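You operate a simulated robot arm through the tools that you are given. There is no shell and no other tool.

You are at the controls of a simulated robot arm. One attempt, no reset.

JOB
The scanner refused carton 56: move it to the yellow tray, press CLEAR, then scan and pack carton 26.
Fine: Pack it in the long tray, one scan only; don't scan 56 again, don't press OK.

It is judged by the outcome, as a careful person would: the job done as asked, and still so three seconds after it is handed in. It fails if anything else is knocked over, pushed out of place, dropped, spilled or broken.

ROBOT AND FRAMES
A 6-joint arm with a two-finger gripper, fixed in place. Base frame: the origin is at the foot of the arm, x ahead of it, y to its left, z up. Lengths are in mm, angles in degrees, forces in N, time in s.
Its first joint turns from -166.0 to 166.0 degrees. Payload 3.43 kg.
The TCP is the grasp point between the finger pads, 20 mm short of the fingertips. In the tool frame z runs along the fingers and y along their closing line. The gripper opens to 190 mm. The gripper's body begins 248 mm behind the TCP.
Orientation is told as [roll, pitch, yaw] about the base's x, y, z axes, in that order, counted from this pose: with the fingers straight down and closing along the base's y, the tool's x points along the base's -x, its y along +y and its z along -z.

CONTROLS
- The arm moves only by the tool apply_moves. Its arguments are lists of equal length, an entry for each row: "dp": the shift along the base's x, y, z in units of 500 mm (1.0 is 500 mm), a list of three; "dr": the turn, a rotation vector about the base's x, y, z in units of 60 degrees (1.0 is 60 degrees), a list of three; "claw": the gripper command, from -1 (fully open) to 1 (shut), values between in proportion. In form: {"dp": [[tx, ty, tz], ...], "dr": [[ax, ay, az], ...], "claw": [claw, ...]}. A call has 1 to 20 rows; each row is the pose to reach, as a shift and turn from the pose commanded when the call began. A call with a number of a shift or a turn outside -1 to 1 is refused whole. Rows are played at 5 a second. More than 50 mm and 8.6 degrees between two rows, or a gripper value outside its range, and nothing of the call is played. Where a pose cannot be reached the arm comes as near as it can. A force on the tool above 40 N (or 10 N above the force at the start of the call, whichever is more), or a blocked arm, ends the call early, and 0.2 s more pass. The fingers move at their own pace (about 153 mm/s each) and stop on an object; they squeeze with about 37 N. The grip force told is the motor's: it shows also when the fingers shut on nothing. Time passes only in rows, and 0.2 s behind the last, so rows that repeat a pose let the fingers close. The reply holds the time, the measured pose of the TCP, the force on the tool along the base axes, the opening and the grip force, in the units named above and with some noise, with the torque about the TCP (base axes, N m) and any sound that the robot's microphone picked up.
- Cameras (640 x 400 px; columns grow to the right, rows downward): "scene" is fixed at [227.3, -632.6, 1394.5]; the picture's right is [0.64, -0.77, 0.00], its down [-0.35, -0.30, -0.89] and it looks along [0.68, 0.57, -0.46] (base axes); focal length 324 px, centre (320, 200). "wrist" rides on the gripper at [70, -8, -288] in the tool frame; the picture's right is [0.12, 0.99, 0.00], its down [-0.96, 0.12, -0.25] and it looks along [-0.24, 0.03, 0.97] (tool axes); focal length 261 px, centre (320, 200). There is no depth. A picture from a camera that has moved, and an enlarged one, comes with that camera's place and axes in the base frame and with its lens. The place of the scene camera against the robot may be out by one fixed shift of up to 25 mm in any direction.
- get_image(camera): a new picture of that camera. No time passes.
- slide_trunk(by): slides the trunk up (or, below 0, down) by that many mm; the arm rides with it, the base frame stays. It gives what a move gives, with no picture.
- inspect(camera, box): a new picture of the part [left, top, right, bottom] of that camera's present view, enlarged. No time passes.
- job_done(): hands the job in; it is judged then, once.

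Nothing tells you positions but the pictures and the camera data. Unless the task says otherwise, let go and move clear before handing in.

The tools are called after "Call:" by a JSON object that holds its "method" and its "body". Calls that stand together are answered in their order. apply_moves: Moves the arm, as the interface text tells. Its arguments: {"type":"object","properties":{"dp":{"type":"array","items":{"type":"array","items":{"type":"number"}}},"dr":{"type":"array","items":{"type":"array","items":{"type":"number"}}},"claw":{"type":"array","items":{"type":"number"}}},"required":["dp","dr","claw"]} The other tools are called the same way: slide_trunk (by) slides the trunk up or down; get_image (camera) takes a picture; inspect (camera, box) takes an enlarged picture of a part of a camera's view; job_done () hands the job in.

At the start:

```text
t: 0.0
tcp_pos: [618.1, -114.7, 1109.5]
orientation: [0.0, 0.0, 0.1]
wrist_force: [-0.3, -0.4, -0.1]
torque: [-0.02, 0.01, 0.02]
opening: 189.9
grip_force: 0.1
trunk travel left (down, up): [-325.0, 115.0]
```

scene: 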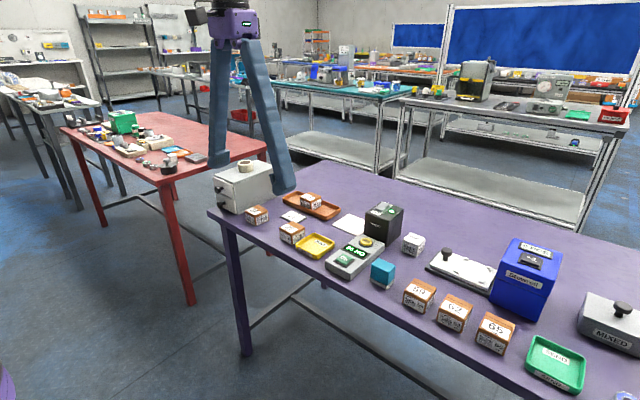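
wrist: 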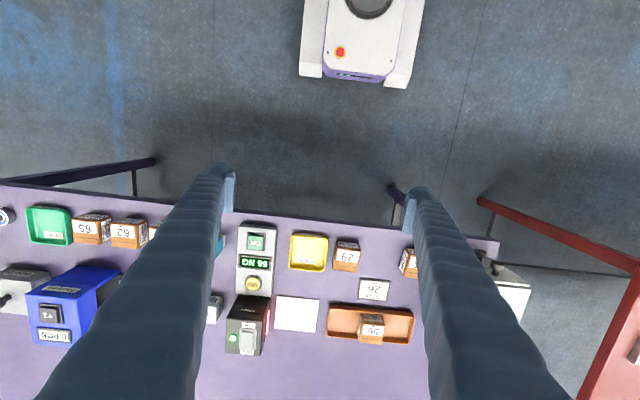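

I see a purple table with cartons, a scanner, a yellow tray, a button box and a long brown tray that already holds a carton. I'll look closer before moving.

Call:
{"method": "inspect", "body": {"camera": "scene", "box": [200, 150, 440, 300]}}

Call:
{"method": "inspect", "body": {"camera": "scene", "box": [360, 220, 640, 395]}}

Call:
{"method": "inspect", "body": {"camera": "wrist", "box": [200, 200, 440, 350]}}

Call:
{"method": "inspect", "body": {"camera": "wrist", "box": [0, 180, 240, 360]}}

```text
2.67 times, centred on (320, 225) of scene
camera zoom: at [227.3, -632.6, 1394.5], right [0.64, -0.77, 0.0], down [-0.35, -0.3, -0.89], along [0.68, 0.57, -0.46], focal length 863 px, centre (320, 133)
```

zoom: 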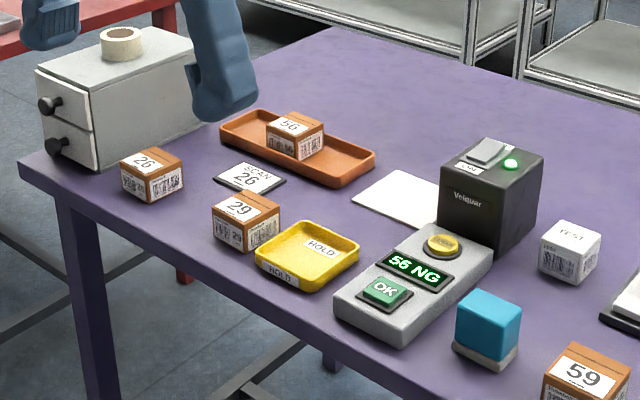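

```text
2.29 times, centred on (500, 308) of scene
camera zoom: at [227.3, -632.6, 1394.5], right [0.64, -0.77, 0.0], down [-0.35, -0.3, -0.89], along [0.68, 0.57, -0.46], focal length 740 px, centre (-91, -46)
```

zoom: 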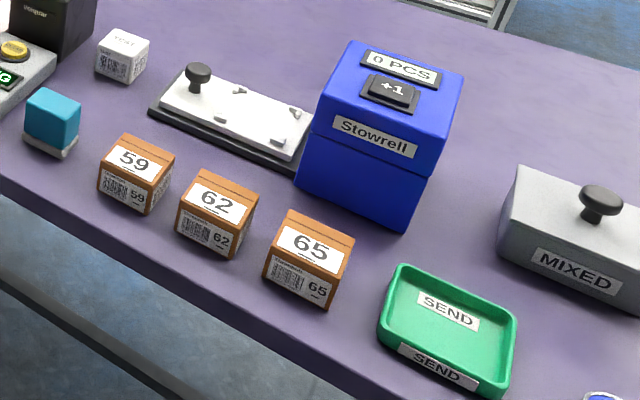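

```text
2.67 times, centred on (320, 275) of wrist
camera zoom: at [547.6, -123.4, 1396.8], right [-0.12, 0.99, 0.0], down [0.96, 0.12, 0.25], along [0.24, 0.03, -0.97], focal length 695 px, centre (320, 0)
```

zoom: 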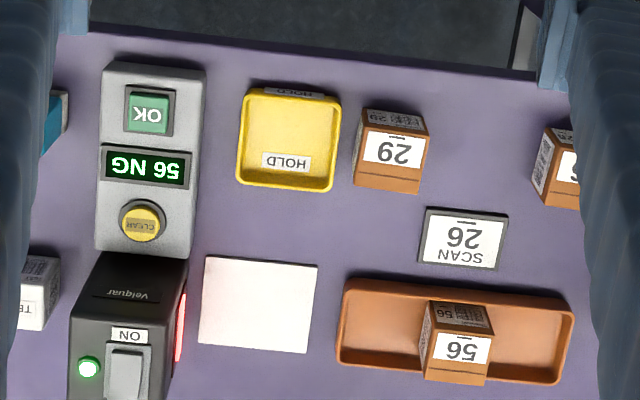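

```text
2.22 times, centred on (120, 270) of wrist
camera zoom: at [547.6, -123.4, 1396.8], right [-0.12, 0.99, 0.0], down [0.96, 0.12, 0.25], along [0.24, 0.03, -0.97], focal length 579 px, centre (764, 44)
```

zoom: 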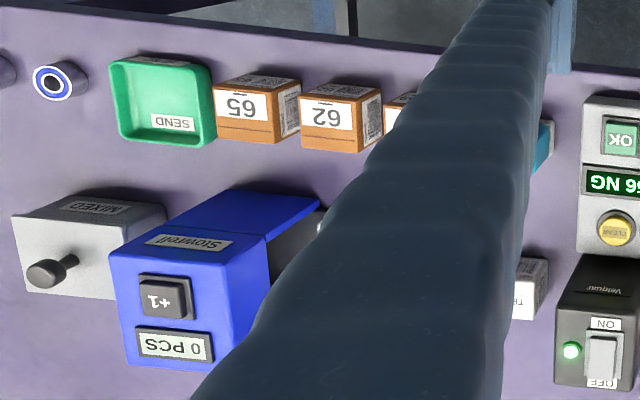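

Table top seems to be at about z 815. The cartons stand on the near side, and carton 56 is in the long tray near (975, 55). I'll move in for a better look from above.

Call:
{"method": "apply_moves", "body": {"dp": [[0.08, 0.04, 0], [0.16, 0.08, 0], [0.24, 0.12, 0], [0.28, 0.2, 0], [0.28, 0.28, 0], [0.28, 0.28, 0]], "dr": [[0, 0, 0], [0, 0, 0], [0, 0, 0], [0, 0, 0], [0, 0, 0], [0, 0, 0]], "claw": [-1, -1, -1, -1, -1, -1]}}

Call:
{"method": "get_image", "body": {"camera": "wrist"}}

Call:
{"method": "get_image", "body": {"camera": "scene"}}

Call:
{"method": "inspect", "body": {"camera": "scene", "box": [230, 180, 330, 260]}}

Call:
{"method": "inspect", "body": {"camera": "scene", "box": [320, 190, 440, 290]}}

```text
t: 1.4
tcp_pos: [756.6, 26.7, 1109.2]
orientation: [-0.1, -0.1, -0.1]
wrist_force: [0.7, -0.3, -1.0]
torque: [0.0, -0.02, -0.03]
opening: 189.8
grip_force: 0.1
trunk travel left (down, up): [-325.0, 115.0]
```

```text
taken
camera wrist: at [687.1, 17.7, 1398.0], right [-0.12, 0.99, 0.0], down [0.96, 0.11, 0.25], along [0.24, 0.03, -0.97], focal length 261 px, centre (320, 200)
```

wrist: 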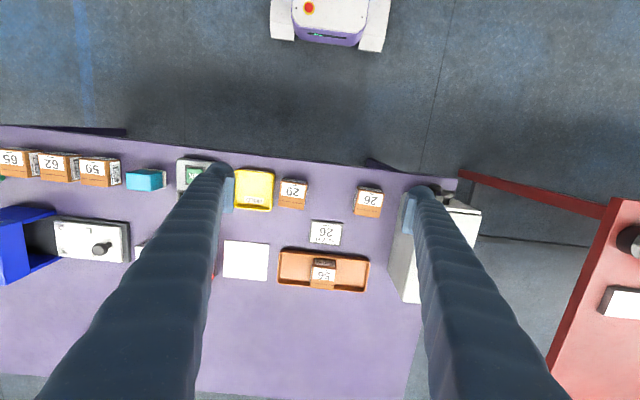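

```text
taken
```

scene: 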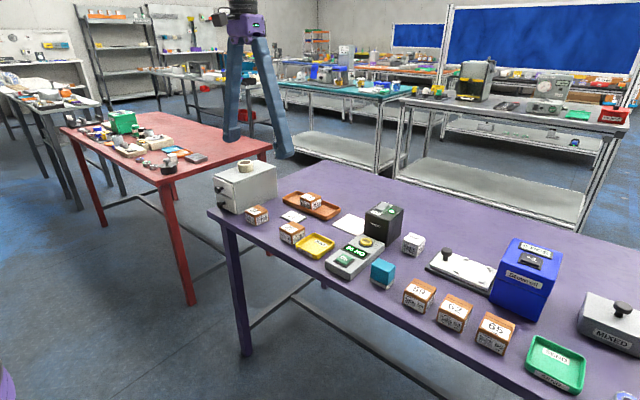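

```text
5.00 times, centred on (280, 220) of scene
camera zoom: at [227.3, -632.6, 1394.5], right [0.64, -0.77, 0.0], down [-0.35, -0.3, -0.89], along [0.68, 0.57, -0.46], focal length 1618 px, centre (520, 100)
```

zoom: 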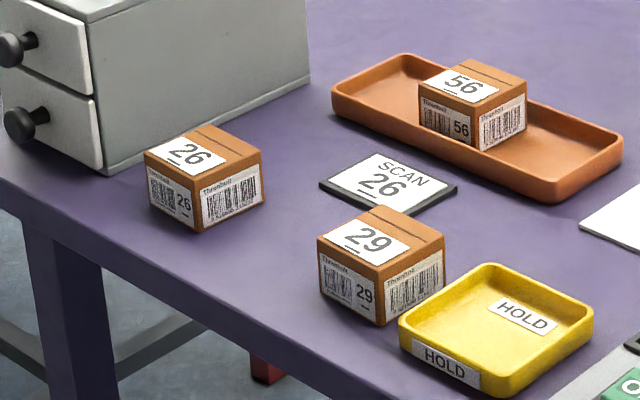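

```text
4.00 times, centred on (380, 240) of scene
camera zoom: at [227.3, -632.6, 1394.5], right [0.64, -0.77, 0.0], down [-0.35, -0.3, -0.89], along [0.68, 0.57, -0.46], focal length 1294 px, centre (80, 40)
```

zoom: 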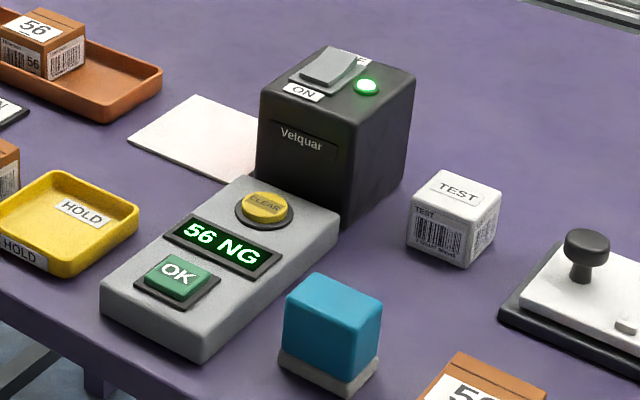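

Cartons carry barcodes on their -x and -y faces, and the scanner's window faces +y over the white pad. I'll zoom into the new wrist view to triangulate.

Call:
{"method": "inspect", "body": {"camera": "wrist", "box": [200, 150, 420, 300]}}

Call:
{"method": "inspect", "body": {"camera": "wrist", "box": [270, 170, 410, 300]}}

```text
2.67 times, centred on (310, 225) of wrist
camera zoom: at [687.1, 17.7, 1398.0], right [-0.12, 0.99, 0.0], down [0.96, 0.11, 0.25], along [0.24, 0.03, -0.97], focal length 695 px, centre (347, 133)
```

zoom: 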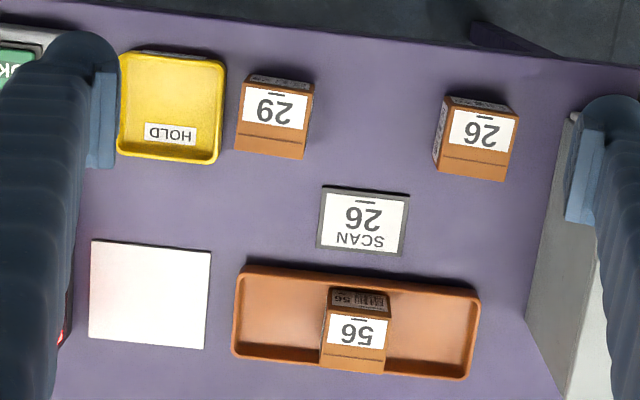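

```text
3.08 times, centred on (340, 235) of wrist
camera zoom: at [687.1, 17.7, 1398.0], right [-0.12, 0.99, 0.0], down [0.96, 0.11, 0.25], along [0.24, 0.03, -0.97], focal length 802 px, centre (258, 92)
```

zoom: 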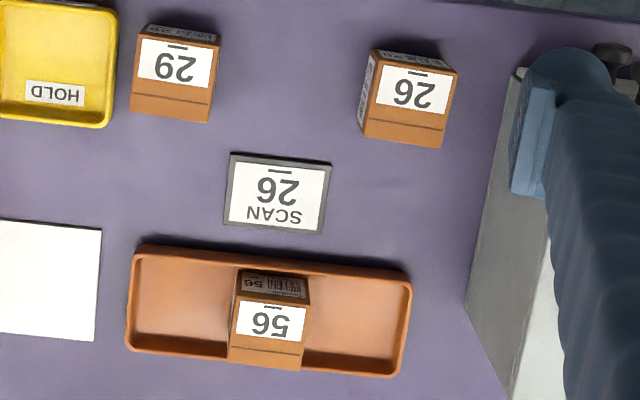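

Table top is at about z 800, and the pad, tray and carton 56 are centred near x 1005, at the edge of my reach. I'll look at the barcode labels more closely.

Call:
{"method": "inspect", "body": {"camera": "scene", "box": [240, 200, 280, 225]}}

Call:
{"method": "inspect", "body": {"camera": "scene", "box": [295, 185, 335, 210]}}

Call:
{"method": "inspect", "body": {"camera": "scene", "box": [395, 270, 525, 360]}}

Call:
{"method": "inspect", "body": {"camera": "scene", "box": [360, 195, 430, 260]}}

```text
16.00 times, centred on (260, 212) of scene
camera zoom: at [227.3, -632.6, 1394.5], right [0.64, -0.77, 0.0], down [-0.35, -0.3, -0.89], along [0.68, 0.57, -0.46], focal length 5178 px, centre (1280, 0)
```

zoom: 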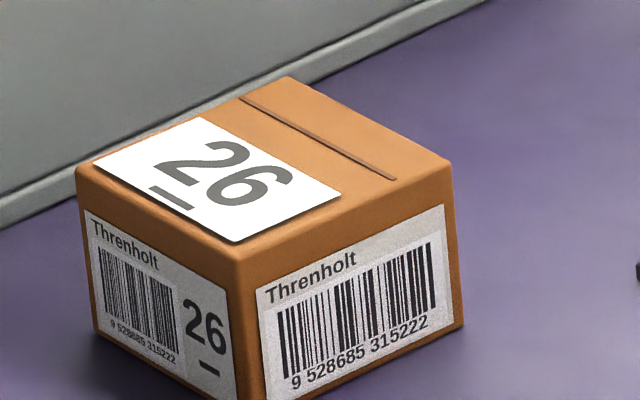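

```text
16.00 times, centred on (315, 198) of scene
camera zoom: at [227.3, -632.6, 1394.5], right [0.64, -0.77, 0.0], down [-0.35, -0.3, -0.89], along [0.68, 0.57, -0.46], focal length 5178 px, centre (400, 240)
```

zoom: 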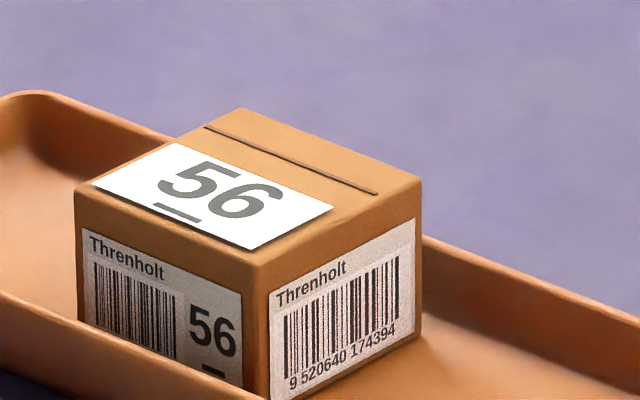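

```text
4.44 times, centred on (460, 315) of scene
camera zoom: at [227.3, -632.6, 1394.5], right [0.64, -0.77, 0.0], down [-0.35, -0.3, -0.89], along [0.68, 0.57, -0.46], focal length 1438 px, centre (-302, -311)
```

zoom: 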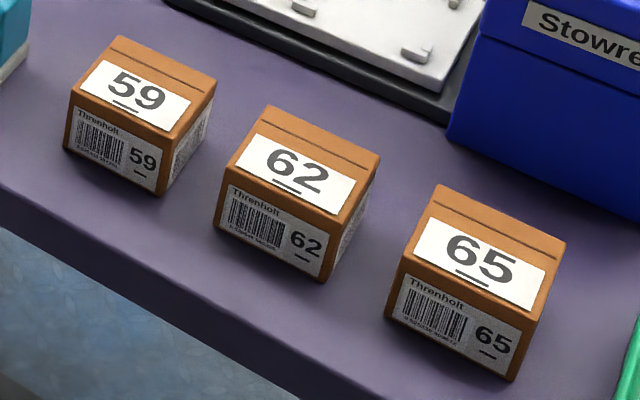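

```text
6.15 times, centred on (395, 228) of scene
camera zoom: at [227.3, -632.6, 1394.5], right [0.64, -0.77, 0.0], down [-0.35, -0.3, -0.89], along [0.68, 0.57, -0.46], focal length 1992 px, centre (-142, 31)
```

zoom: 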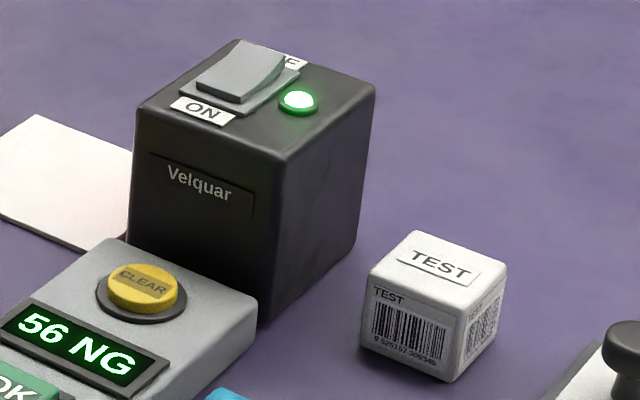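

Both labels on each carton show the same code, and CLEAR is the yellow button on the grey box. I'll move above carton 56 to test the reach and refine its position.

Call:
{"method": "apply_moves", "body": {"dp": [[0.08, 0.012, -0.036], [0.16, 0.024, -0.073], [0.24, 0.037, -0.11], [0.32, 0.049, -0.146], [0.4, 0.061, -0.183], [0.484, 0.0734, -0.219], [0.484, 0.0734, -0.219]], "dr": [[0, 0, 0], [0, 0, 0], [0, 0, 0], [0, 0, 0], [0, 0, 0], [0, 0, 0], [0, 0, 0]], "claw": [-0.158, -0.158, -0.158, -0.158, -0.158, -0.158, -0.158]}}

Call:
{"method": "get_image", "body": {"camera": "wrist"}}

Call:
{"method": "get_image", "body": {"camera": "scene"}}

```text
t: 3.0
tcp_pos: [995.5, 60.1, 997.2]
orientation: [0.0, 0.0, 0.0]
wrist_force: [-0.3, 0.1, 0.6]
torque: [0.0, 0.0, 0.0]
opening: 110.2
grip_force: 0.1
trunk travel left (down, up): [-325.0, 115.0]
```

```text
taken
camera wrist: at [925.8, 52.1, 1285.6], right [-0.12, 0.99, 0.0], down [0.96, 0.12, 0.25], along [0.25, 0.03, -0.97], focal length 261 px, centre (320, 200)
```

wrist: 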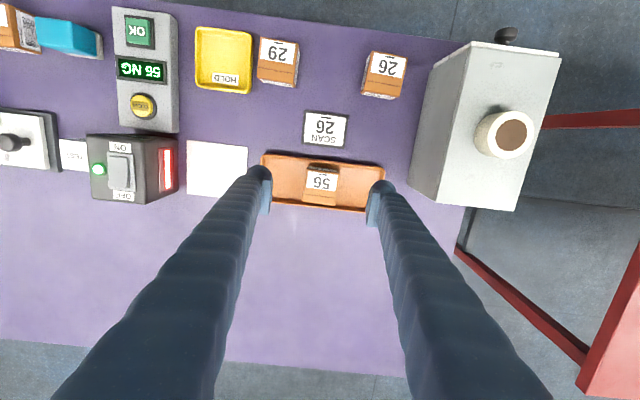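

```text
taken
```

scene: 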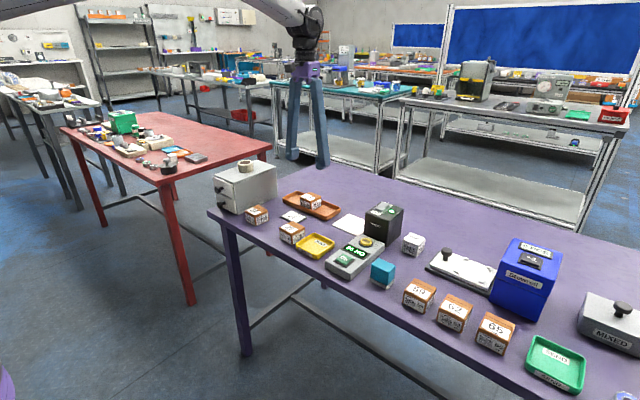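

The arm reached x of about 996 at this height. Next I'll refine the positions from here.

Call:
{"method": "inspect", "body": {"camera": "wrist", "box": [250, 140, 400, 230]}}

Call:
{"method": "inspect", "body": {"camera": "wrist", "box": [80, 0, 260, 110]}}

Call:
{"method": "inspect", "body": {"camera": "wrist", "box": [60, 90, 260, 220]}}

Call:
{"method": "inspect", "body": {"camera": "wrist", "box": [250, 20, 420, 130]}}

```text
4.27 times, centred on (325, 185) of wrist
camera zoom: at [925.8, 52.1, 1285.6], right [-0.12, 0.99, 0.0], down [0.96, 0.12, 0.25], along [0.25, 0.03, -0.97], focal length 1112 px, centre (299, 264)
```

zoom: 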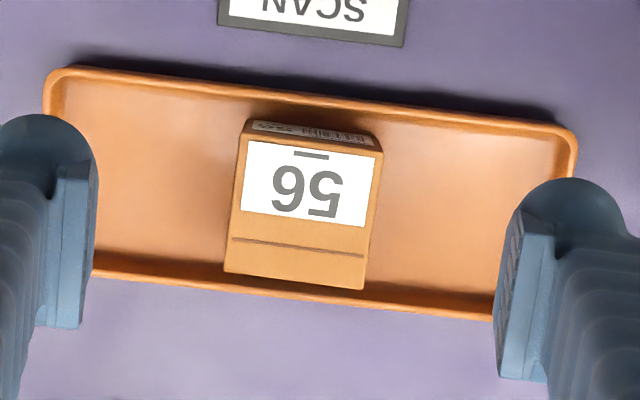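

```text
3.56 times, centred on (170, 55) of wrist
camera zoom: at [925.8, 52.1, 1285.6], right [-0.12, 0.99, 0.0], down [0.96, 0.12, 0.25], along [0.25, 0.03, -0.97], focal length 927 px, centre (853, 716)
```

zoom: 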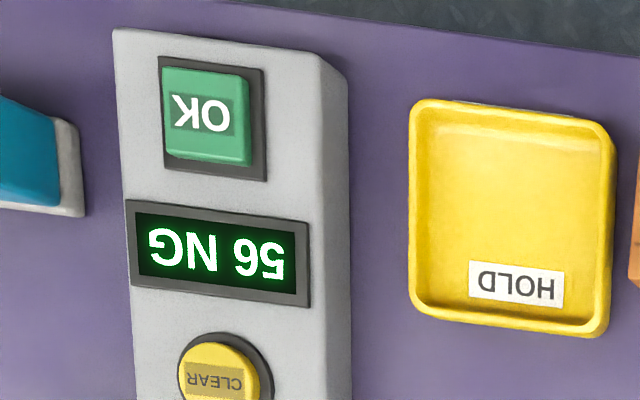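

```text
3.08 times, centred on (160, 155) of wrist
camera zoom: at [925.8, 52.1, 1285.6], right [-0.12, 0.99, 0.0], down [0.96, 0.12, 0.25], along [0.25, 0.03, -0.97], focal length 802 px, centre (812, 338)
```

zoom: 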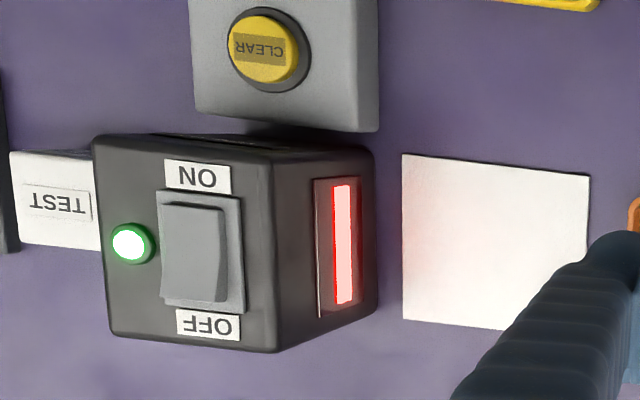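

```text
3.64 times, centred on (335, 75) of wrist
camera zoom: at [925.8, 52.1, 1285.6], right [-0.12, 0.99, 0.0], down [0.96, 0.12, 0.25], along [0.25, 0.03, -0.97], focal length 948 px, centre (266, 654)
```

zoom: 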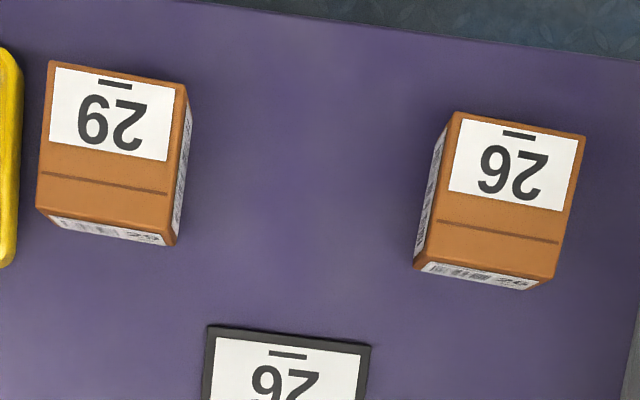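

Carton 56 is at about (1012, 65) with its top near z 847, and the carton is about 40 tall. I'll go lower and see whether the reach grows.

Call:
{"method": "apply_moves", "body": {"dp": [[0.012, 0.003, -0.07], [0.024, 0.006, -0.14], [0.024, 0.006, -0.14]], "dr": [[0, 0, 0], [0, 0, 0], [0, 0, 0]], "claw": [-0.158, -0.158, -0.158]}}

Call:
{"method": "inspect", "body": {"camera": "wrist", "box": [240, 130, 400, 230]}}

```text
t: 3.8
tcp_pos: [1007.6, 66.3, 927.6]
orientation: [0.0, 0.0, -0.1]
wrist_force: [-0.8, 0.0, 0.0]
torque: [0.0, 0.01, 0.0]
opening: 110.1
grip_force: 0.0
trunk travel left (down, up): [-325.0, 115.0]
```

```text
4.00 times, centred on (320, 180) of wrist
camera zoom: at [939.6, 56.3, 1216.0], right [-0.12, 0.99, 0.0], down [0.96, 0.12, 0.25], along [0.25, 0.03, -0.97], focal length 1043 px, centre (320, 280)
```

zoom: 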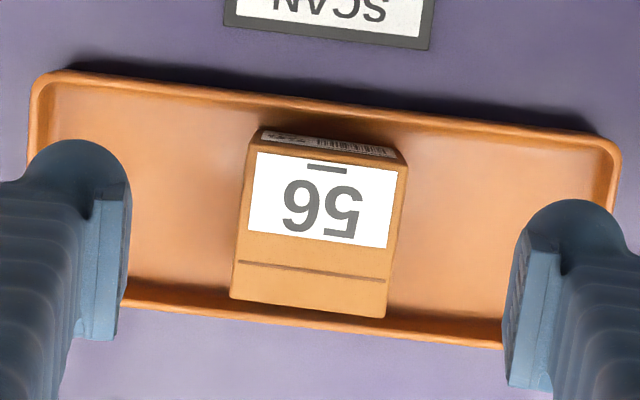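

Carton 56 is confirmed at (1012, 65) and I'm straddling it. I'll descend to z of about 843 and grip.

Call:
{"method": "apply_moves", "body": {"dp": [[0.002, 0, -0.06], [0.004, 0, -0.12], [0.004, 0, -0.15], [0.004, 0, -0.174], [0.004, 0, -0.174]], "dr": [[0, 0, 0], [0, 0, 0], [0, 0, 0], [0, 0, 0], [0, 0, 0]], "claw": [-0.158, -0.158, -0.158, -0.158, -0.158]}}

Call:
{"method": "get_image", "body": {"camera": "wrist"}}

Call:
{"method": "inspect", "body": {"camera": "scene", "box": [260, 150, 400, 240]}}

```text
t: 5.0
tcp_pos: [1012.6, 65.6, 840.9]
orientation: [0.0, 0.0, 0.0]
wrist_force: [-0.1, 0.2, 0.7]
torque: [0.03, 0.01, 0.0]
opening: 110.2
grip_force: 0.0
trunk travel left (down, up): [-325.0, 115.0]
```

```text
taken
camera wrist: at [943.1, 57.0, 1129.0], right [-0.12, 0.99, 0.0], down [0.96, 0.12, 0.25], along [0.25, 0.03, -0.97], focal length 261 px, centre (320, 200)
```

wrist: 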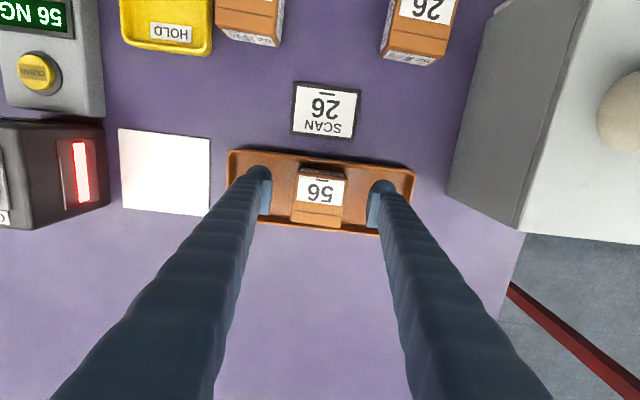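

```text
4.44 times, centred on (330, 195) of scene
camera zoom: at [227.3, -632.6, 1394.5], right [0.64, -0.77, 0.0], down [-0.35, -0.3, -0.89], along [0.68, 0.57, -0.46], focal length 1438 px, centre (276, 222)
```

zoom: 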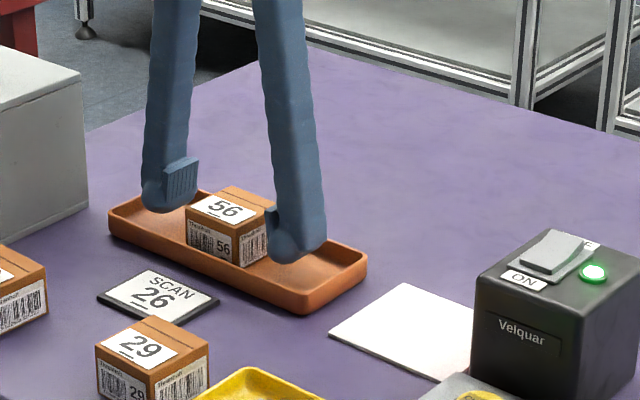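

The fingers straddle carton 56 inside the tray. Closing.

Call:
{"method": "apply_moves", "body": {"dp": [[0, 0, 0], [0, 0, 0], [0, 0, 0], [0, 0, 0]], "dr": [[0, 0, 0], [0, 0, 0], [0, 0, 0], [0, 0, 0]], "claw": [0.3, 1, 1, 1]}}

Call:
{"method": "inspect", "body": {"camera": "scene", "box": [260, 150, 400, 240]}}

```text
t: 6.0
tcp_pos: [1012.9, 65.6, 840.9]
orientation: [0.0, 0.1, 0.0]
wrist_force: [-1.7, 0.4, 1.3]
torque: [-0.04, 0.02, -0.03]
opening: 56.9
grip_force: 37.0
trunk travel left (down, up): [-325.0, 115.0]
```

```text
4.44 times, centred on (330, 195) of scene
camera zoom: at [227.3, -632.6, 1394.5], right [0.64, -0.77, 0.0], down [-0.35, -0.3, -0.89], along [0.68, 0.57, -0.46], focal length 1438 px, centre (276, 222)
```

zoom: 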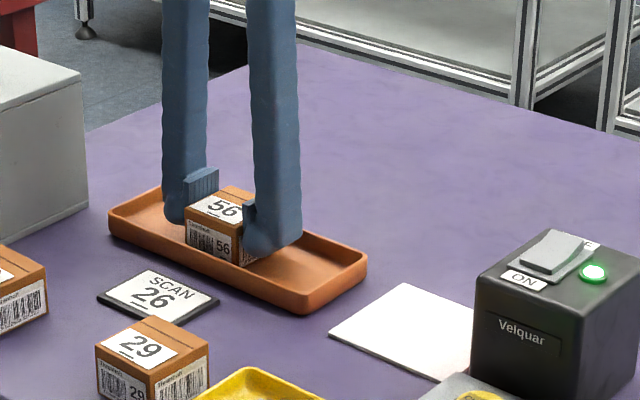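

Gripped at 57 mm. I'll lift straight up.

Call:
{"method": "apply_moves", "body": {"dp": [[0, 0, 0.02], [0, 0, 0.08], [0, 0, 0.16], [-0.05, 0, 0.22], [-0.12, 0, 0.22], [-0.2, 0, 0.22]], "dr": [[0, 0, 0], [0, 0, 0], [0, 0, 0], [0, 0, 0], [0, 0, 0], [0, 0, 0]], "claw": [1, 1, 1, 1, 1, 1]}}

Call:
{"method": "get_image", "body": {"camera": "wrist"}}

Call:
{"method": "get_image", "body": {"camera": "scene"}}

```text
t: 7.4
tcp_pos: [910.9, 64.1, 956.1]
orientation: [0.0, 0.0, 0.0]
wrist_force: [-0.6, -0.3, -1.4]
torque: [-0.02, -0.07, 0.01]
opening: 56.4
grip_force: 38.0
trunk travel left (down, up): [-325.0, 115.0]
```

```text
taken
camera wrist: at [841.5, 55.7, 1244.3], right [-0.12, 0.99, 0.0], down [0.96, 0.12, 0.25], along [0.25, 0.03, -0.97], focal length 261 px, centre (320, 200)
```

wrist: 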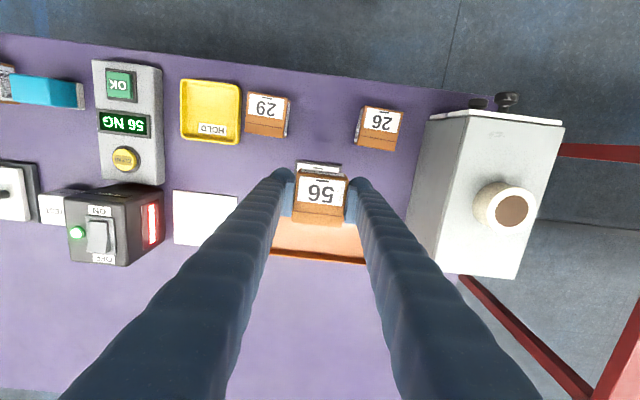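

```text
taken
```

scene: 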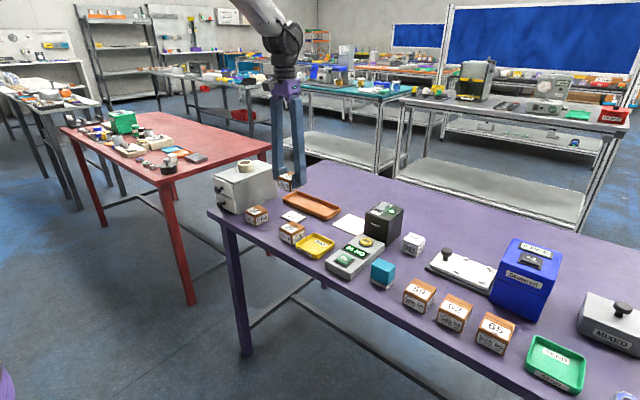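

Carton 56 is lifted cleanly. I'll carry it over to the yellow tray, staying high and away from the scanner window.

Call:
{"method": "apply_moves", "body": {"dp": [[-0.05, -0.06, 0], [-0.09, -0.13, 0], [-0.13, -0.2, 0], [-0.17, -0.28, 0], [-0.17, -0.364, 0], [-0.17, -0.364, 0]], "dr": [[0, 0, 0], [0, 0, 0], [0, 0, 0], [0, 0, 0], [0, 0, 0], [0, 0, 0]], "claw": [1, 1, 1, 1, 1, 1]}}

Call:
{"method": "get_image", "body": {"camera": "wrist"}}

Call:
{"method": "inspect", "body": {"camera": "wrist", "box": [240, 120, 400, 220]}}

Call:
{"method": "inspect", "body": {"camera": "scene", "box": [260, 170, 400, 280]}}

```text
t: 8.8
tcp_pos: [827.1, -118.8, 954.2]
orientation: [0.0, 0.0, 0.0]
wrist_force: [-1.0, -0.2, -1.5]
torque: [0.03, 0.03, 0.0]
opening: 56.9
grip_force: 37.1
trunk travel left (down, up): [-325.0, 115.0]
```

```text
taken
camera wrist: at [758.1, -126.6, 1243.1], right [-0.12, 0.99, 0.0], down [0.96, 0.12, 0.25], along [0.24, 0.03, -0.97], focal length 261 px, centre (320, 200)
```

wrist: 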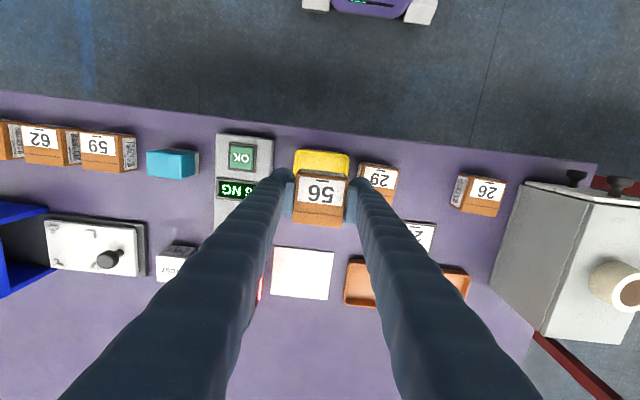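

```text
4.00 times, centred on (320, 170) of wrist
camera zoom: at [758.1, -126.6, 1243.1], right [-0.12, 0.99, 0.0], down [0.96, 0.12, 0.25], along [0.24, 0.03, -0.97], focal length 1043 px, centre (320, 320)
```

zoom: 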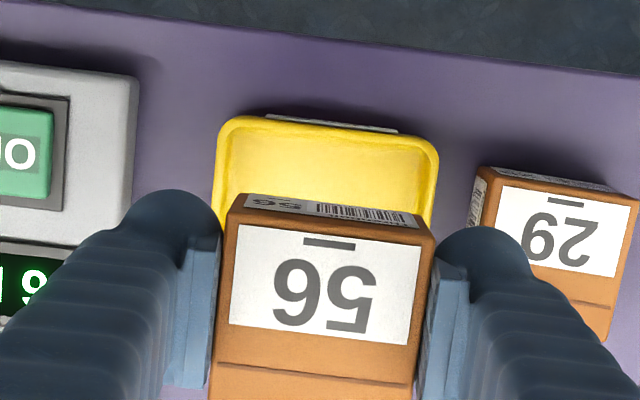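

```text
3.64 times, centred on (330, 225) of scene
camera zoom: at [227.3, -632.6, 1394.5], right [0.64, -0.77, 0.0], down [-0.35, -0.3, -0.89], along [0.68, 0.57, -0.46], focal length 1177 px, centre (284, 109)
```

zoom: 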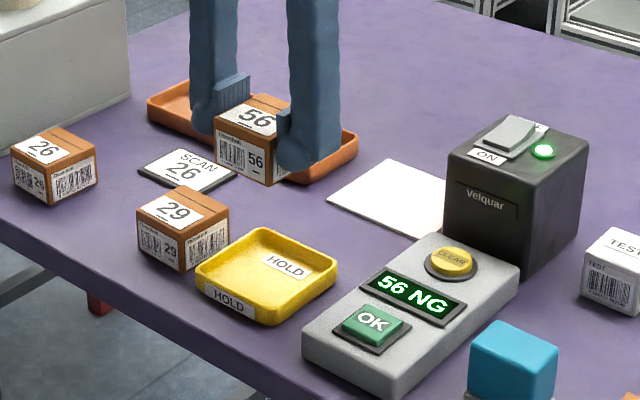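

I'm centred over the yellow tray at about (829, -118). I'll lower carton 56 most of the way, then inch down to contact.

Call:
{"method": "apply_moves", "body": {"dp": [[0, 0, -0.07], [0, 0, -0.14], [0, 0, -0.18], [0, 0, -0.204], [0, 0, -0.204]], "dr": [[0, 0, 0], [0, 0, 0], [0, 0, 0], [0, 0, 0], [0, 0, 0]], "claw": [1, 1, 1, 1, 1]}}

Call:
{"method": "inspect", "body": {"camera": "scene", "box": [270, 200, 370, 270]}}

Call:
{"method": "inspect", "body": {"camera": "wrist", "box": [240, 120, 400, 220]}}

```text
t: 10.0
tcp_pos: [827.4, -117.2, 851.8]
orientation: [0.0, 0.0, 0.0]
wrist_force: [-0.1, 0.6, -1.7]
torque: [0.0, 0.0, 0.02]
opening: 56.6
grip_force: 37.3
trunk travel left (down, up): [-325.0, 115.0]
```

```text
5.71 times, centred on (320, 235) of scene
camera zoom: at [227.3, -632.6, 1394.5], right [0.64, -0.77, 0.0], down [-0.35, -0.3, -0.89], along [0.68, 0.57, -0.46], focal length 1849 px, centre (320, 0)
```

zoom: 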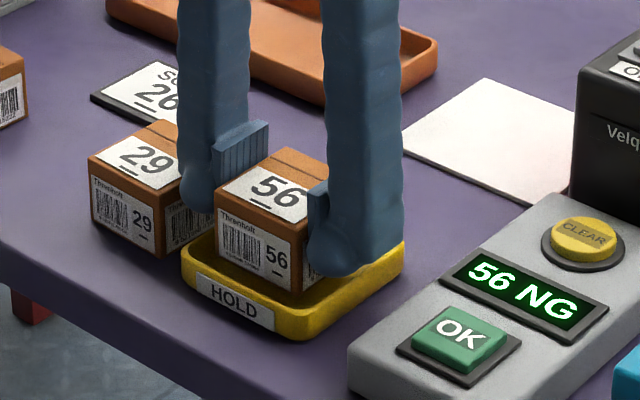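

```text
4.00 times, centred on (320, 170) of wrist
camera zoom: at [757.7, -125.6, 1138.9], right [-0.12, 0.99, 0.0], down [0.96, 0.12, 0.25], along [0.24, 0.03, -0.97], focal length 1043 px, centre (320, 320)
```

zoom: 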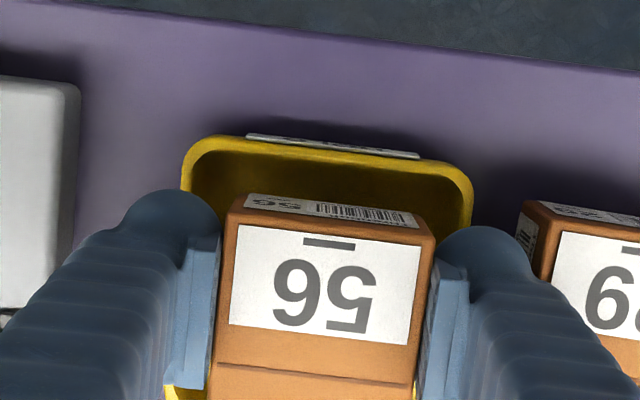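

Carton 56 is a little above the tray floor and well centred. I'll inch it down.

Call:
{"method": "apply_moves", "body": {"dp": [[0, 0, -0.004], [0, 0, -0.008], [0, 0, -0.012], [0, 0, -0.014], [0, 0, -0.016]], "dr": [[0, 0, 0], [0, 0, 0], [0, 0, 0], [0, 0, 0], [0, 0, 0]], "claw": [1, 1, 1, 1, 1]}}

Call:
{"method": "inspect", "body": {"camera": "scene", "box": [290, 215, 350, 265]}}

```text
t: 11.2
tcp_pos: [828.4, -117.8, 843.0]
orientation: [0.0, 0.1, 0.1]
wrist_force: [-0.8, 0.1, -1.4]
torque: [-0.01, 0.01, 0.0]
opening: 56.7
grip_force: 36.8
trunk travel left (down, up): [-325.0, 115.0]
```

```text
8.00 times, centred on (320, 240) of scene
camera zoom: at [227.3, -632.6, 1394.5], right [0.64, -0.77, 0.0], down [-0.35, -0.3, -0.89], along [0.68, 0.57, -0.46], focal length 2589 px, centre (320, -120)
```

zoom: 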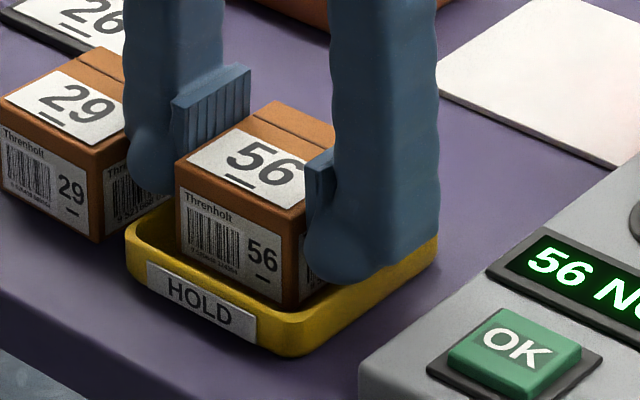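

Not in contact yet, as the carton's weight still hangs on the gripper. I'll continue in 1 mm steps.

Call:
{"method": "apply_moves", "body": {"dp": [[0, 0, -0.002], [0, 0, -0.004], [0, 0, -0.006], [0, 0, -0.006]], "dr": [[0, 0, 0], [0, 0, 0], [0, 0, 0], [0, 0, 0]], "claw": [1, 1, 1, 1]}}

```text
t: 12.2
tcp_pos: [829.2, -118.3, 841.1]
orientation: [0.1, 0.0, 0.0]
wrist_force: [-2.1, 1.1, 5.7]
torque: [0.04, 0.1, -0.06]
opening: 56.7
grip_force: 37.1
trunk travel left (down, up): [-325.0, 115.0]
```

It's in contact with the tray floor. I'll release with a small opening to stay clear of carton 29.

Call:
{"method": "apply_moves", "body": {"dp": [[0, 0, 0.001], [0, 0, 0.001], [0, 0, 0.001]], "dr": [[0, 0, 0], [0, 0, 0], [0, 0, 0]], "claw": [0.3, 0.221, 0.221]}}

Call:
{"method": "inspect", "body": {"camera": "scene", "box": [270, 205, 360, 265]}}

Call:
{"method": "inspect", "body": {"camera": "wrist", "box": [220, 120, 420, 240]}}

```text
t: 13.0
tcp_pos: [828.1, -116.7, 840.6]
orientation: [0.0, 0.0, -0.1]
wrist_force: [-0.2, -0.5, -0.1]
torque: [0.01, -0.02, 0.0]
opening: 74.1
grip_force: 0.0
trunk travel left (down, up): [-325.0, 115.0]
```

```text
6.67 times, centred on (315, 235) of scene
camera zoom: at [227.3, -632.6, 1394.5], right [0.64, -0.77, 0.0], down [-0.35, -0.3, -0.89], along [0.68, 0.57, -0.46], focal length 2158 px, centre (353, -33)
```

zoom: 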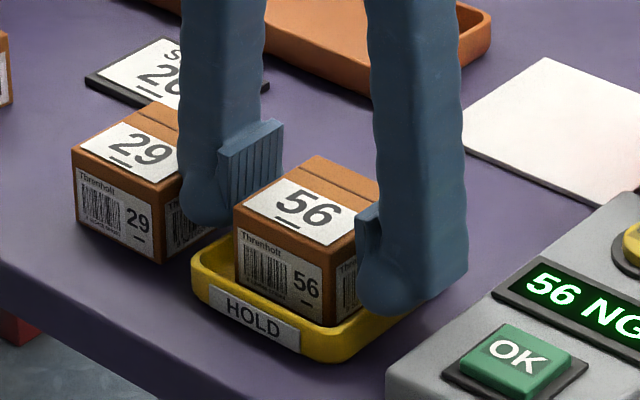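

```text
3.20 times, centred on (320, 180) of wrist
camera zoom: at [758.5, -126.5, 1128.6], right [-0.12, 0.99, 0.0], down [0.96, 0.12, 0.25], along [0.24, 0.03, -0.97], focal length 834 px, centre (320, 264)
```

zoom: 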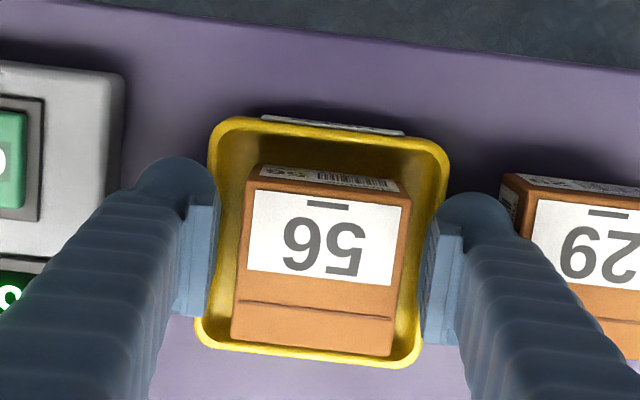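

Carton 56 sits in the yellow tray. I'll rise, close the gripper and go above the CLEAR button at about (914, -243).

Call:
{"method": "apply_moves", "body": {"dp": [[0, 0, 0.03], [0, 0, 0.1], [0, 0, 0.19], [0, 0, 0.279], [0.05, -0.07, 0.279], [0.1, -0.14, 0.279], [0.15, -0.21, 0.279], [0.17, -0.252, 0.279], [0.17, -0.252, 0.279]], "dr": [[0, 0, 0], [0, 0, 0], [0, 0, 0], [0, 0, 0], [0, 0, 0], [0, 0, 0], [0, 0, 0], [0, 0, 0], [0, 0, 0]], "claw": [0.221, 0.221, 0.221, 0.221, 1, 1, 1, 1, 1]}}

Call:
{"method": "get_image", "body": {"camera": "wrist"}}

Call:
{"method": "inspect", "body": {"camera": "wrist", "box": [240, 100, 400, 220]}}

Call:
{"method": "get_image", "body": {"camera": "scene"}}

```text
t: 15.0
tcp_pos: [914.0, -244.0, 978.6]
orientation: [0.1, 0.1, 0.1]
wrist_force: [0.4, -1.2, 0.4]
torque: [0.02, 0.03, 0.02]
opening: 0.0
grip_force: 34.4
trunk travel left (down, up): [-325.0, 115.0]
```

```text
taken
camera wrist: at [844.6, -253.4, 1266.6], right [-0.12, 0.99, 0.0], down [0.96, 0.12, 0.25], along [0.24, 0.03, -0.97], focal length 261 px, centre (320, 200)
```

wrist: 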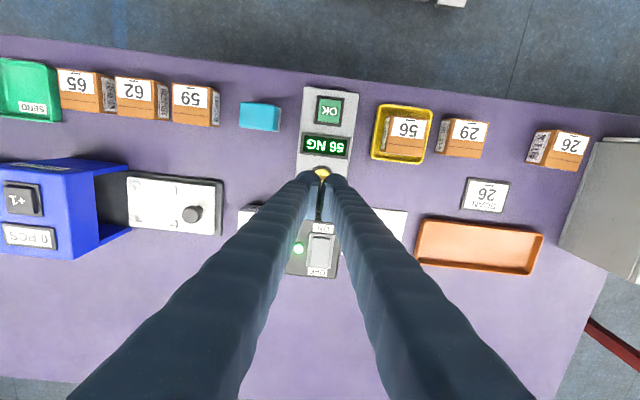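

```text
3.33 times, centred on (320, 160) of wrist
camera zoom: at [844.6, -253.4, 1266.6], right [-0.12, 0.99, 0.0], down [0.96, 0.12, 0.25], along [0.24, 0.03, -0.97], focal length 869 px, centre (320, 333)
```

zoom: 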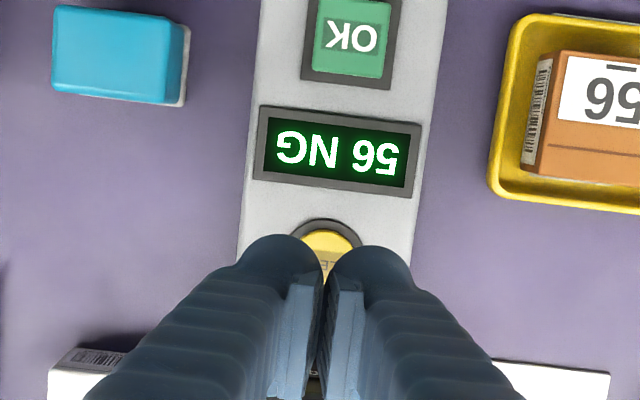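

```text
taken
```

scene: 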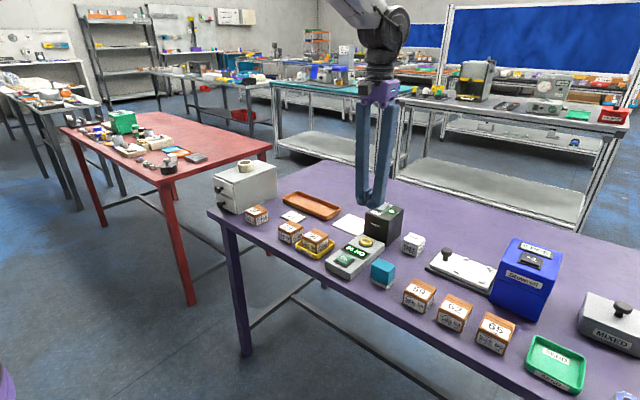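

The TCP is nearly over CLEAR. I'll descend close to the button first, then check.

Call:
{"method": "apply_moves", "body": {"dp": [[-0.003, 0.002, -0.08], [-0.003, 0.002, -0.16], [-0.003, 0.002, -0.21], [-0.003, 0.002, -0.21]], "dr": [[0, 0, 0], [0, 0, 0], [0, 0, 0], [0, 0, 0]], "claw": [1, 1, 1, 1]}}

Call:
{"method": "inspect", "body": {"camera": "wrist", "box": [240, 100, 400, 220]}}

Call:
{"method": "inspect", "body": {"camera": "scene", "box": [320, 190, 420, 280]}}

```text
t: 16.0
tcp_pos: [912.2, -241.7, 872.9]
orientation: [-0.1, 0.0, 0.0]
wrist_force: [-0.5, 0.2, 0.2]
torque: [0.0, -0.03, -0.01]
opening: 0.0
grip_force: 34.2
trunk travel left (down, up): [-325.0, 115.0]
```

```text
3.33 times, centred on (320, 160) of wrist
camera zoom: at [842.8, -249.5, 1161.2], right [-0.12, 0.99, 0.0], down [0.96, 0.12, 0.25], along [0.25, 0.03, -0.97], focal length 869 px, centre (320, 333)
```

zoom: 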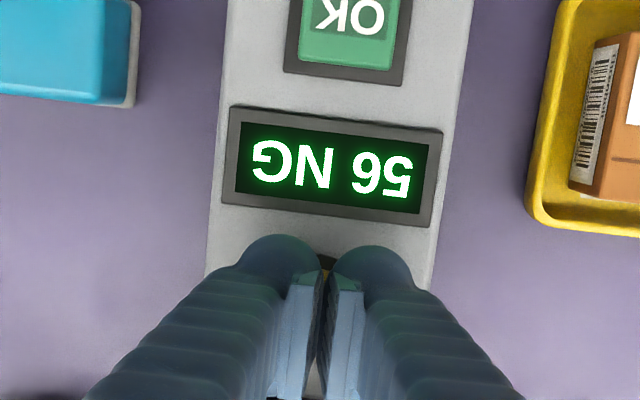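

```text
4.44 times, centred on (370, 235) of scene
camera zoom: at [227.3, -632.6, 1394.5], right [0.64, -0.77, 0.0], down [-0.35, -0.3, -0.89], along [0.68, 0.57, -0.46], focal length 1438 px, centre (98, 44)
```

zoom: 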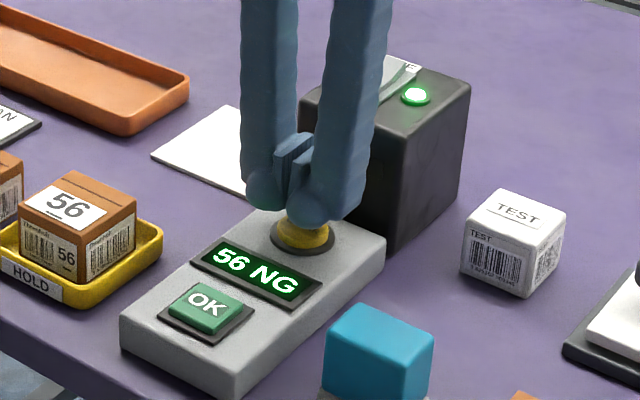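

The fingertips are right above CLEAR. I'll press gently in small steps.

Call:
{"method": "apply_moves", "body": {"dp": [[0, 0, -0.016], [0, 0, -0.024], [0, 0, -0.03], [0, 0, -0.034], [0, 0, -0.038]], "dr": [[0, 0, 0], [0, 0, 0], [0, 0, 0], [0, 0, 0], [0, 0, 0]], "claw": [1, 1, 1, 1, 1]}}

Call:
{"method": "inspect", "body": {"camera": "scene", "box": [320, 190, 420, 280]}}

```text
t: 17.2
tcp_pos: [910.4, -241.4, 855.9]
orientation: [0.0, -0.1, 0.0]
wrist_force: [0.7, 0.4, 1.0]
torque: [-0.02, 0.01, -0.01]
opening: 5.7
grip_force: 34.5
trunk travel left (down, up): [-325.0, 115.0]
```

```text
4.44 times, centred on (370, 235) of scene
camera zoom: at [227.3, -632.6, 1394.5], right [0.64, -0.77, 0.0], down [-0.35, -0.3, -0.89], along [0.68, 0.57, -0.46], focal length 1438 px, centre (98, 44)
```

zoom: 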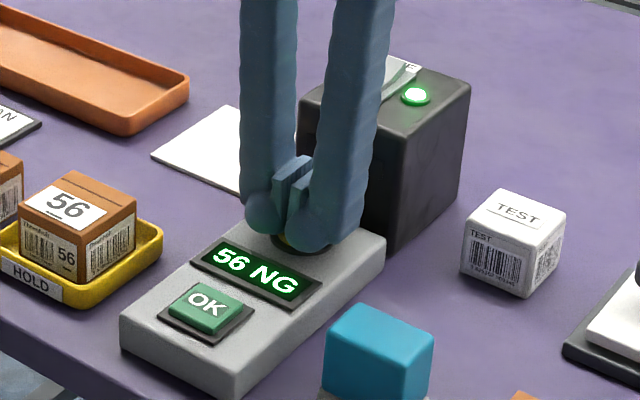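

The button's dome is nudging between the two fingertips. I'll rise and shift 9 mm so a single fingertip presses it.

Call:
{"method": "apply_moves", "body": {"dp": [[0, 0, 0.03], [0, 0, 0.05], [0.004, 0.018, 0.05], [0.004, 0.018, 0.05]], "dr": [[0, 0, 0], [0, 0, 0], [0, 0, 0], [0, 0, 0]], "claw": [1, 1, 1, 1]}}

Call:
{"method": "inspect", "body": {"camera": "scene", "box": [340, 200, 400, 260]}}

Call:
{"method": "inspect", "body": {"camera": "wrist", "box": [270, 130, 370, 210]}}

```text
t: 18.2
tcp_pos: [912.7, -231.8, 880.6]
orientation: [0.0, 0.1, 0.0]
wrist_force: [0.3, -0.2, 0.5]
torque: [-0.08, 0.03, -0.04]
opening: 0.0
grip_force: 34.5
trunk travel left (down, up): [-325.0, 115.0]
```

```text
6.67 times, centred on (370, 230) of scene
camera zoom: at [227.3, -632.6, 1394.5], right [0.64, -0.77, 0.0], down [-0.35, -0.3, -0.89], along [0.68, 0.57, -0.46], focal length 2158 px, centre (-13, 0)
```

zoom: 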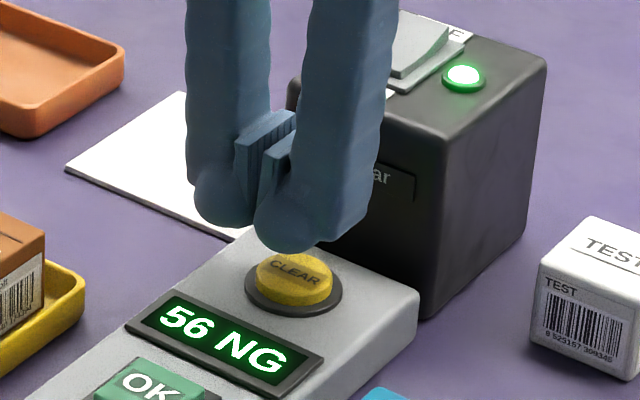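

```text
5.00 times, centred on (320, 170) of wrist
camera zoom: at [843.6, -240.8, 1168.9], right [-0.12, 0.99, 0.0], down [0.96, 0.12, 0.25], along [0.24, 0.03, -0.97], focal length 1303 px, centre (320, 350)
```

zoom: 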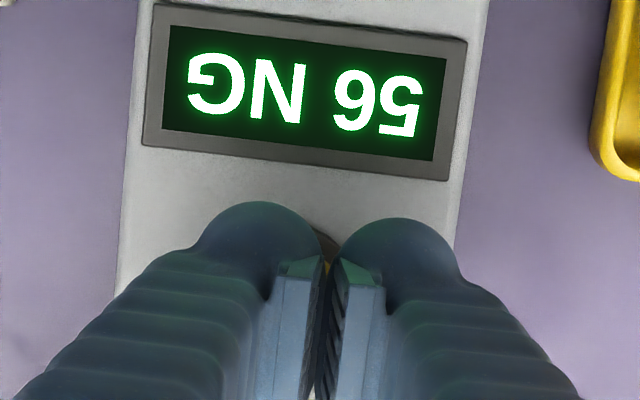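

A single fingertip is now over the button. Pressing in small steps.

Call:
{"method": "apply_moves", "body": {"dp": [[0, 0.002, -0.03], [0, 0.002, -0.042], [0, 0.002, -0.048], [0, 0.002, -0.052], [0, 0.002, -0.056], [0, 0.002, -0.06]], "dr": [[0, 0, 0], [0, 0, 0], [0, 0, 0], [0, 0, 0], [0, 0, 0], [0, 0, 0]], "claw": [1, 1, 1, 1, 1, 1]}}

Call:
{"method": "inspect", "body": {"camera": "scene", "box": [340, 200, 400, 260]}}

```text
t: 19.6
tcp_pos: [912.9, -232.8, 851.1]
orientation: [-0.1, 0.0, 0.0]
wrist_force: [-0.6, 2.1, 7.1]
torque: [-0.04, 0.05, -0.02]
opening: 0.0
grip_force: 34.5
trunk travel left (down, up): [-325.0, 115.0]
heard: click
```

```text
6.67 times, centred on (370, 230) of scene
camera zoom: at [227.3, -632.6, 1394.5], right [0.64, -0.77, 0.0], down [-0.35, -0.3, -0.89], along [0.68, 0.57, -0.46], focal length 2158 px, centre (-13, 0)
```

zoom: 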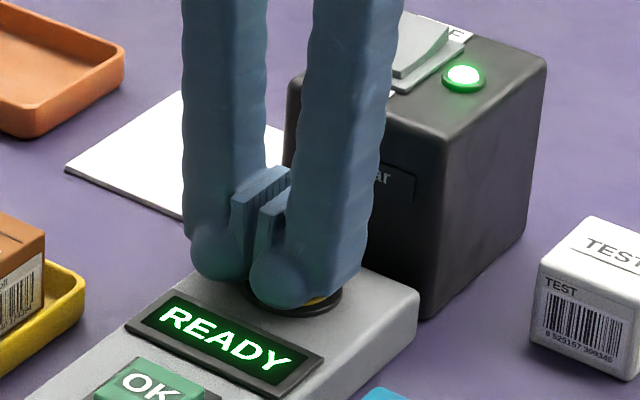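

CLEAR clicked and the display reads READY. I'll rise and go over carton 26, turning the gripper so the fingers close along x and leave the -y barcode free.

Call:
{"method": "apply_moves", "body": {"dp": [[0, 0, 0.06], [0, 0, 0.14], [0, 0, 0.22], [0, 0, 0.278], [-0.021, 0.085, 0.278], [-0.042, 0.17, 0.278], [-0.063, 0.255, 0.278], [-0.084, 0.34, 0.278], [-0.105, 0.425, 0.278], [-0.126, 0.51, 0.278], [-0.147, 0.595, 0.278], [-0.168, 0.68, 0.278], [-0.187, 0.752, 0.278], [-0.187, 0.752, 0.278]], "dr": [[0, 0, 0], [0, 0, 0], [0, 0, 0], [0, 0, 0], [0, 0, 0], [0, 0, -0.1], [0, 0, -0.2], [0, 0, -0.3], [0, 0, -0.4], [0, 0, -0.5], [0, 0, -0.6], [0, 0, -0.7], [0, 0, -0.75], [0, 0, -0.75]], "claw": [1, 1, 1, 1, 1, 1, 1, 1, 1, 1, 1, 0.5, 0, -0.158]}}

Call:
{"method": "inspect", "body": {"camera": "scene", "box": [200, 150, 440, 300]}}

```text
t: 22.6
tcp_pos: [818.1, 144.1, 986.2]
orientation: [0.1, 0.0, -45.2]
wrist_force: [0.0, 0.8, 0.4]
torque: [-0.01, -0.03, 0.01]
opening: 109.9
grip_force: 0.0
trunk travel left (down, up): [-325.0, 115.0]
```

```text
2.67 times, centred on (320, 225) of scene
camera zoom: at [227.3, -632.6, 1394.5], right [0.64, -0.77, 0.0], down [-0.35, -0.3, -0.89], along [0.68, 0.57, -0.46], focal length 863 px, centre (320, 133)
```

zoom: 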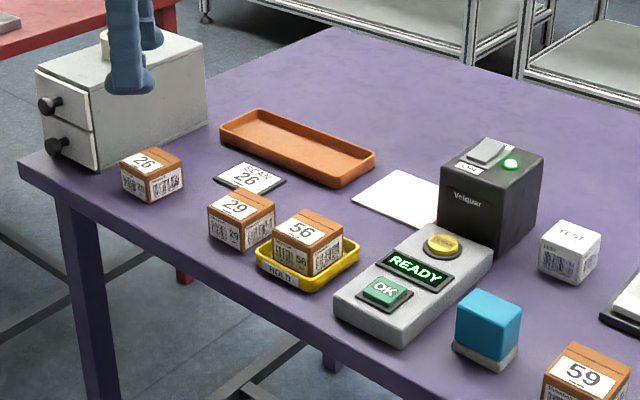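

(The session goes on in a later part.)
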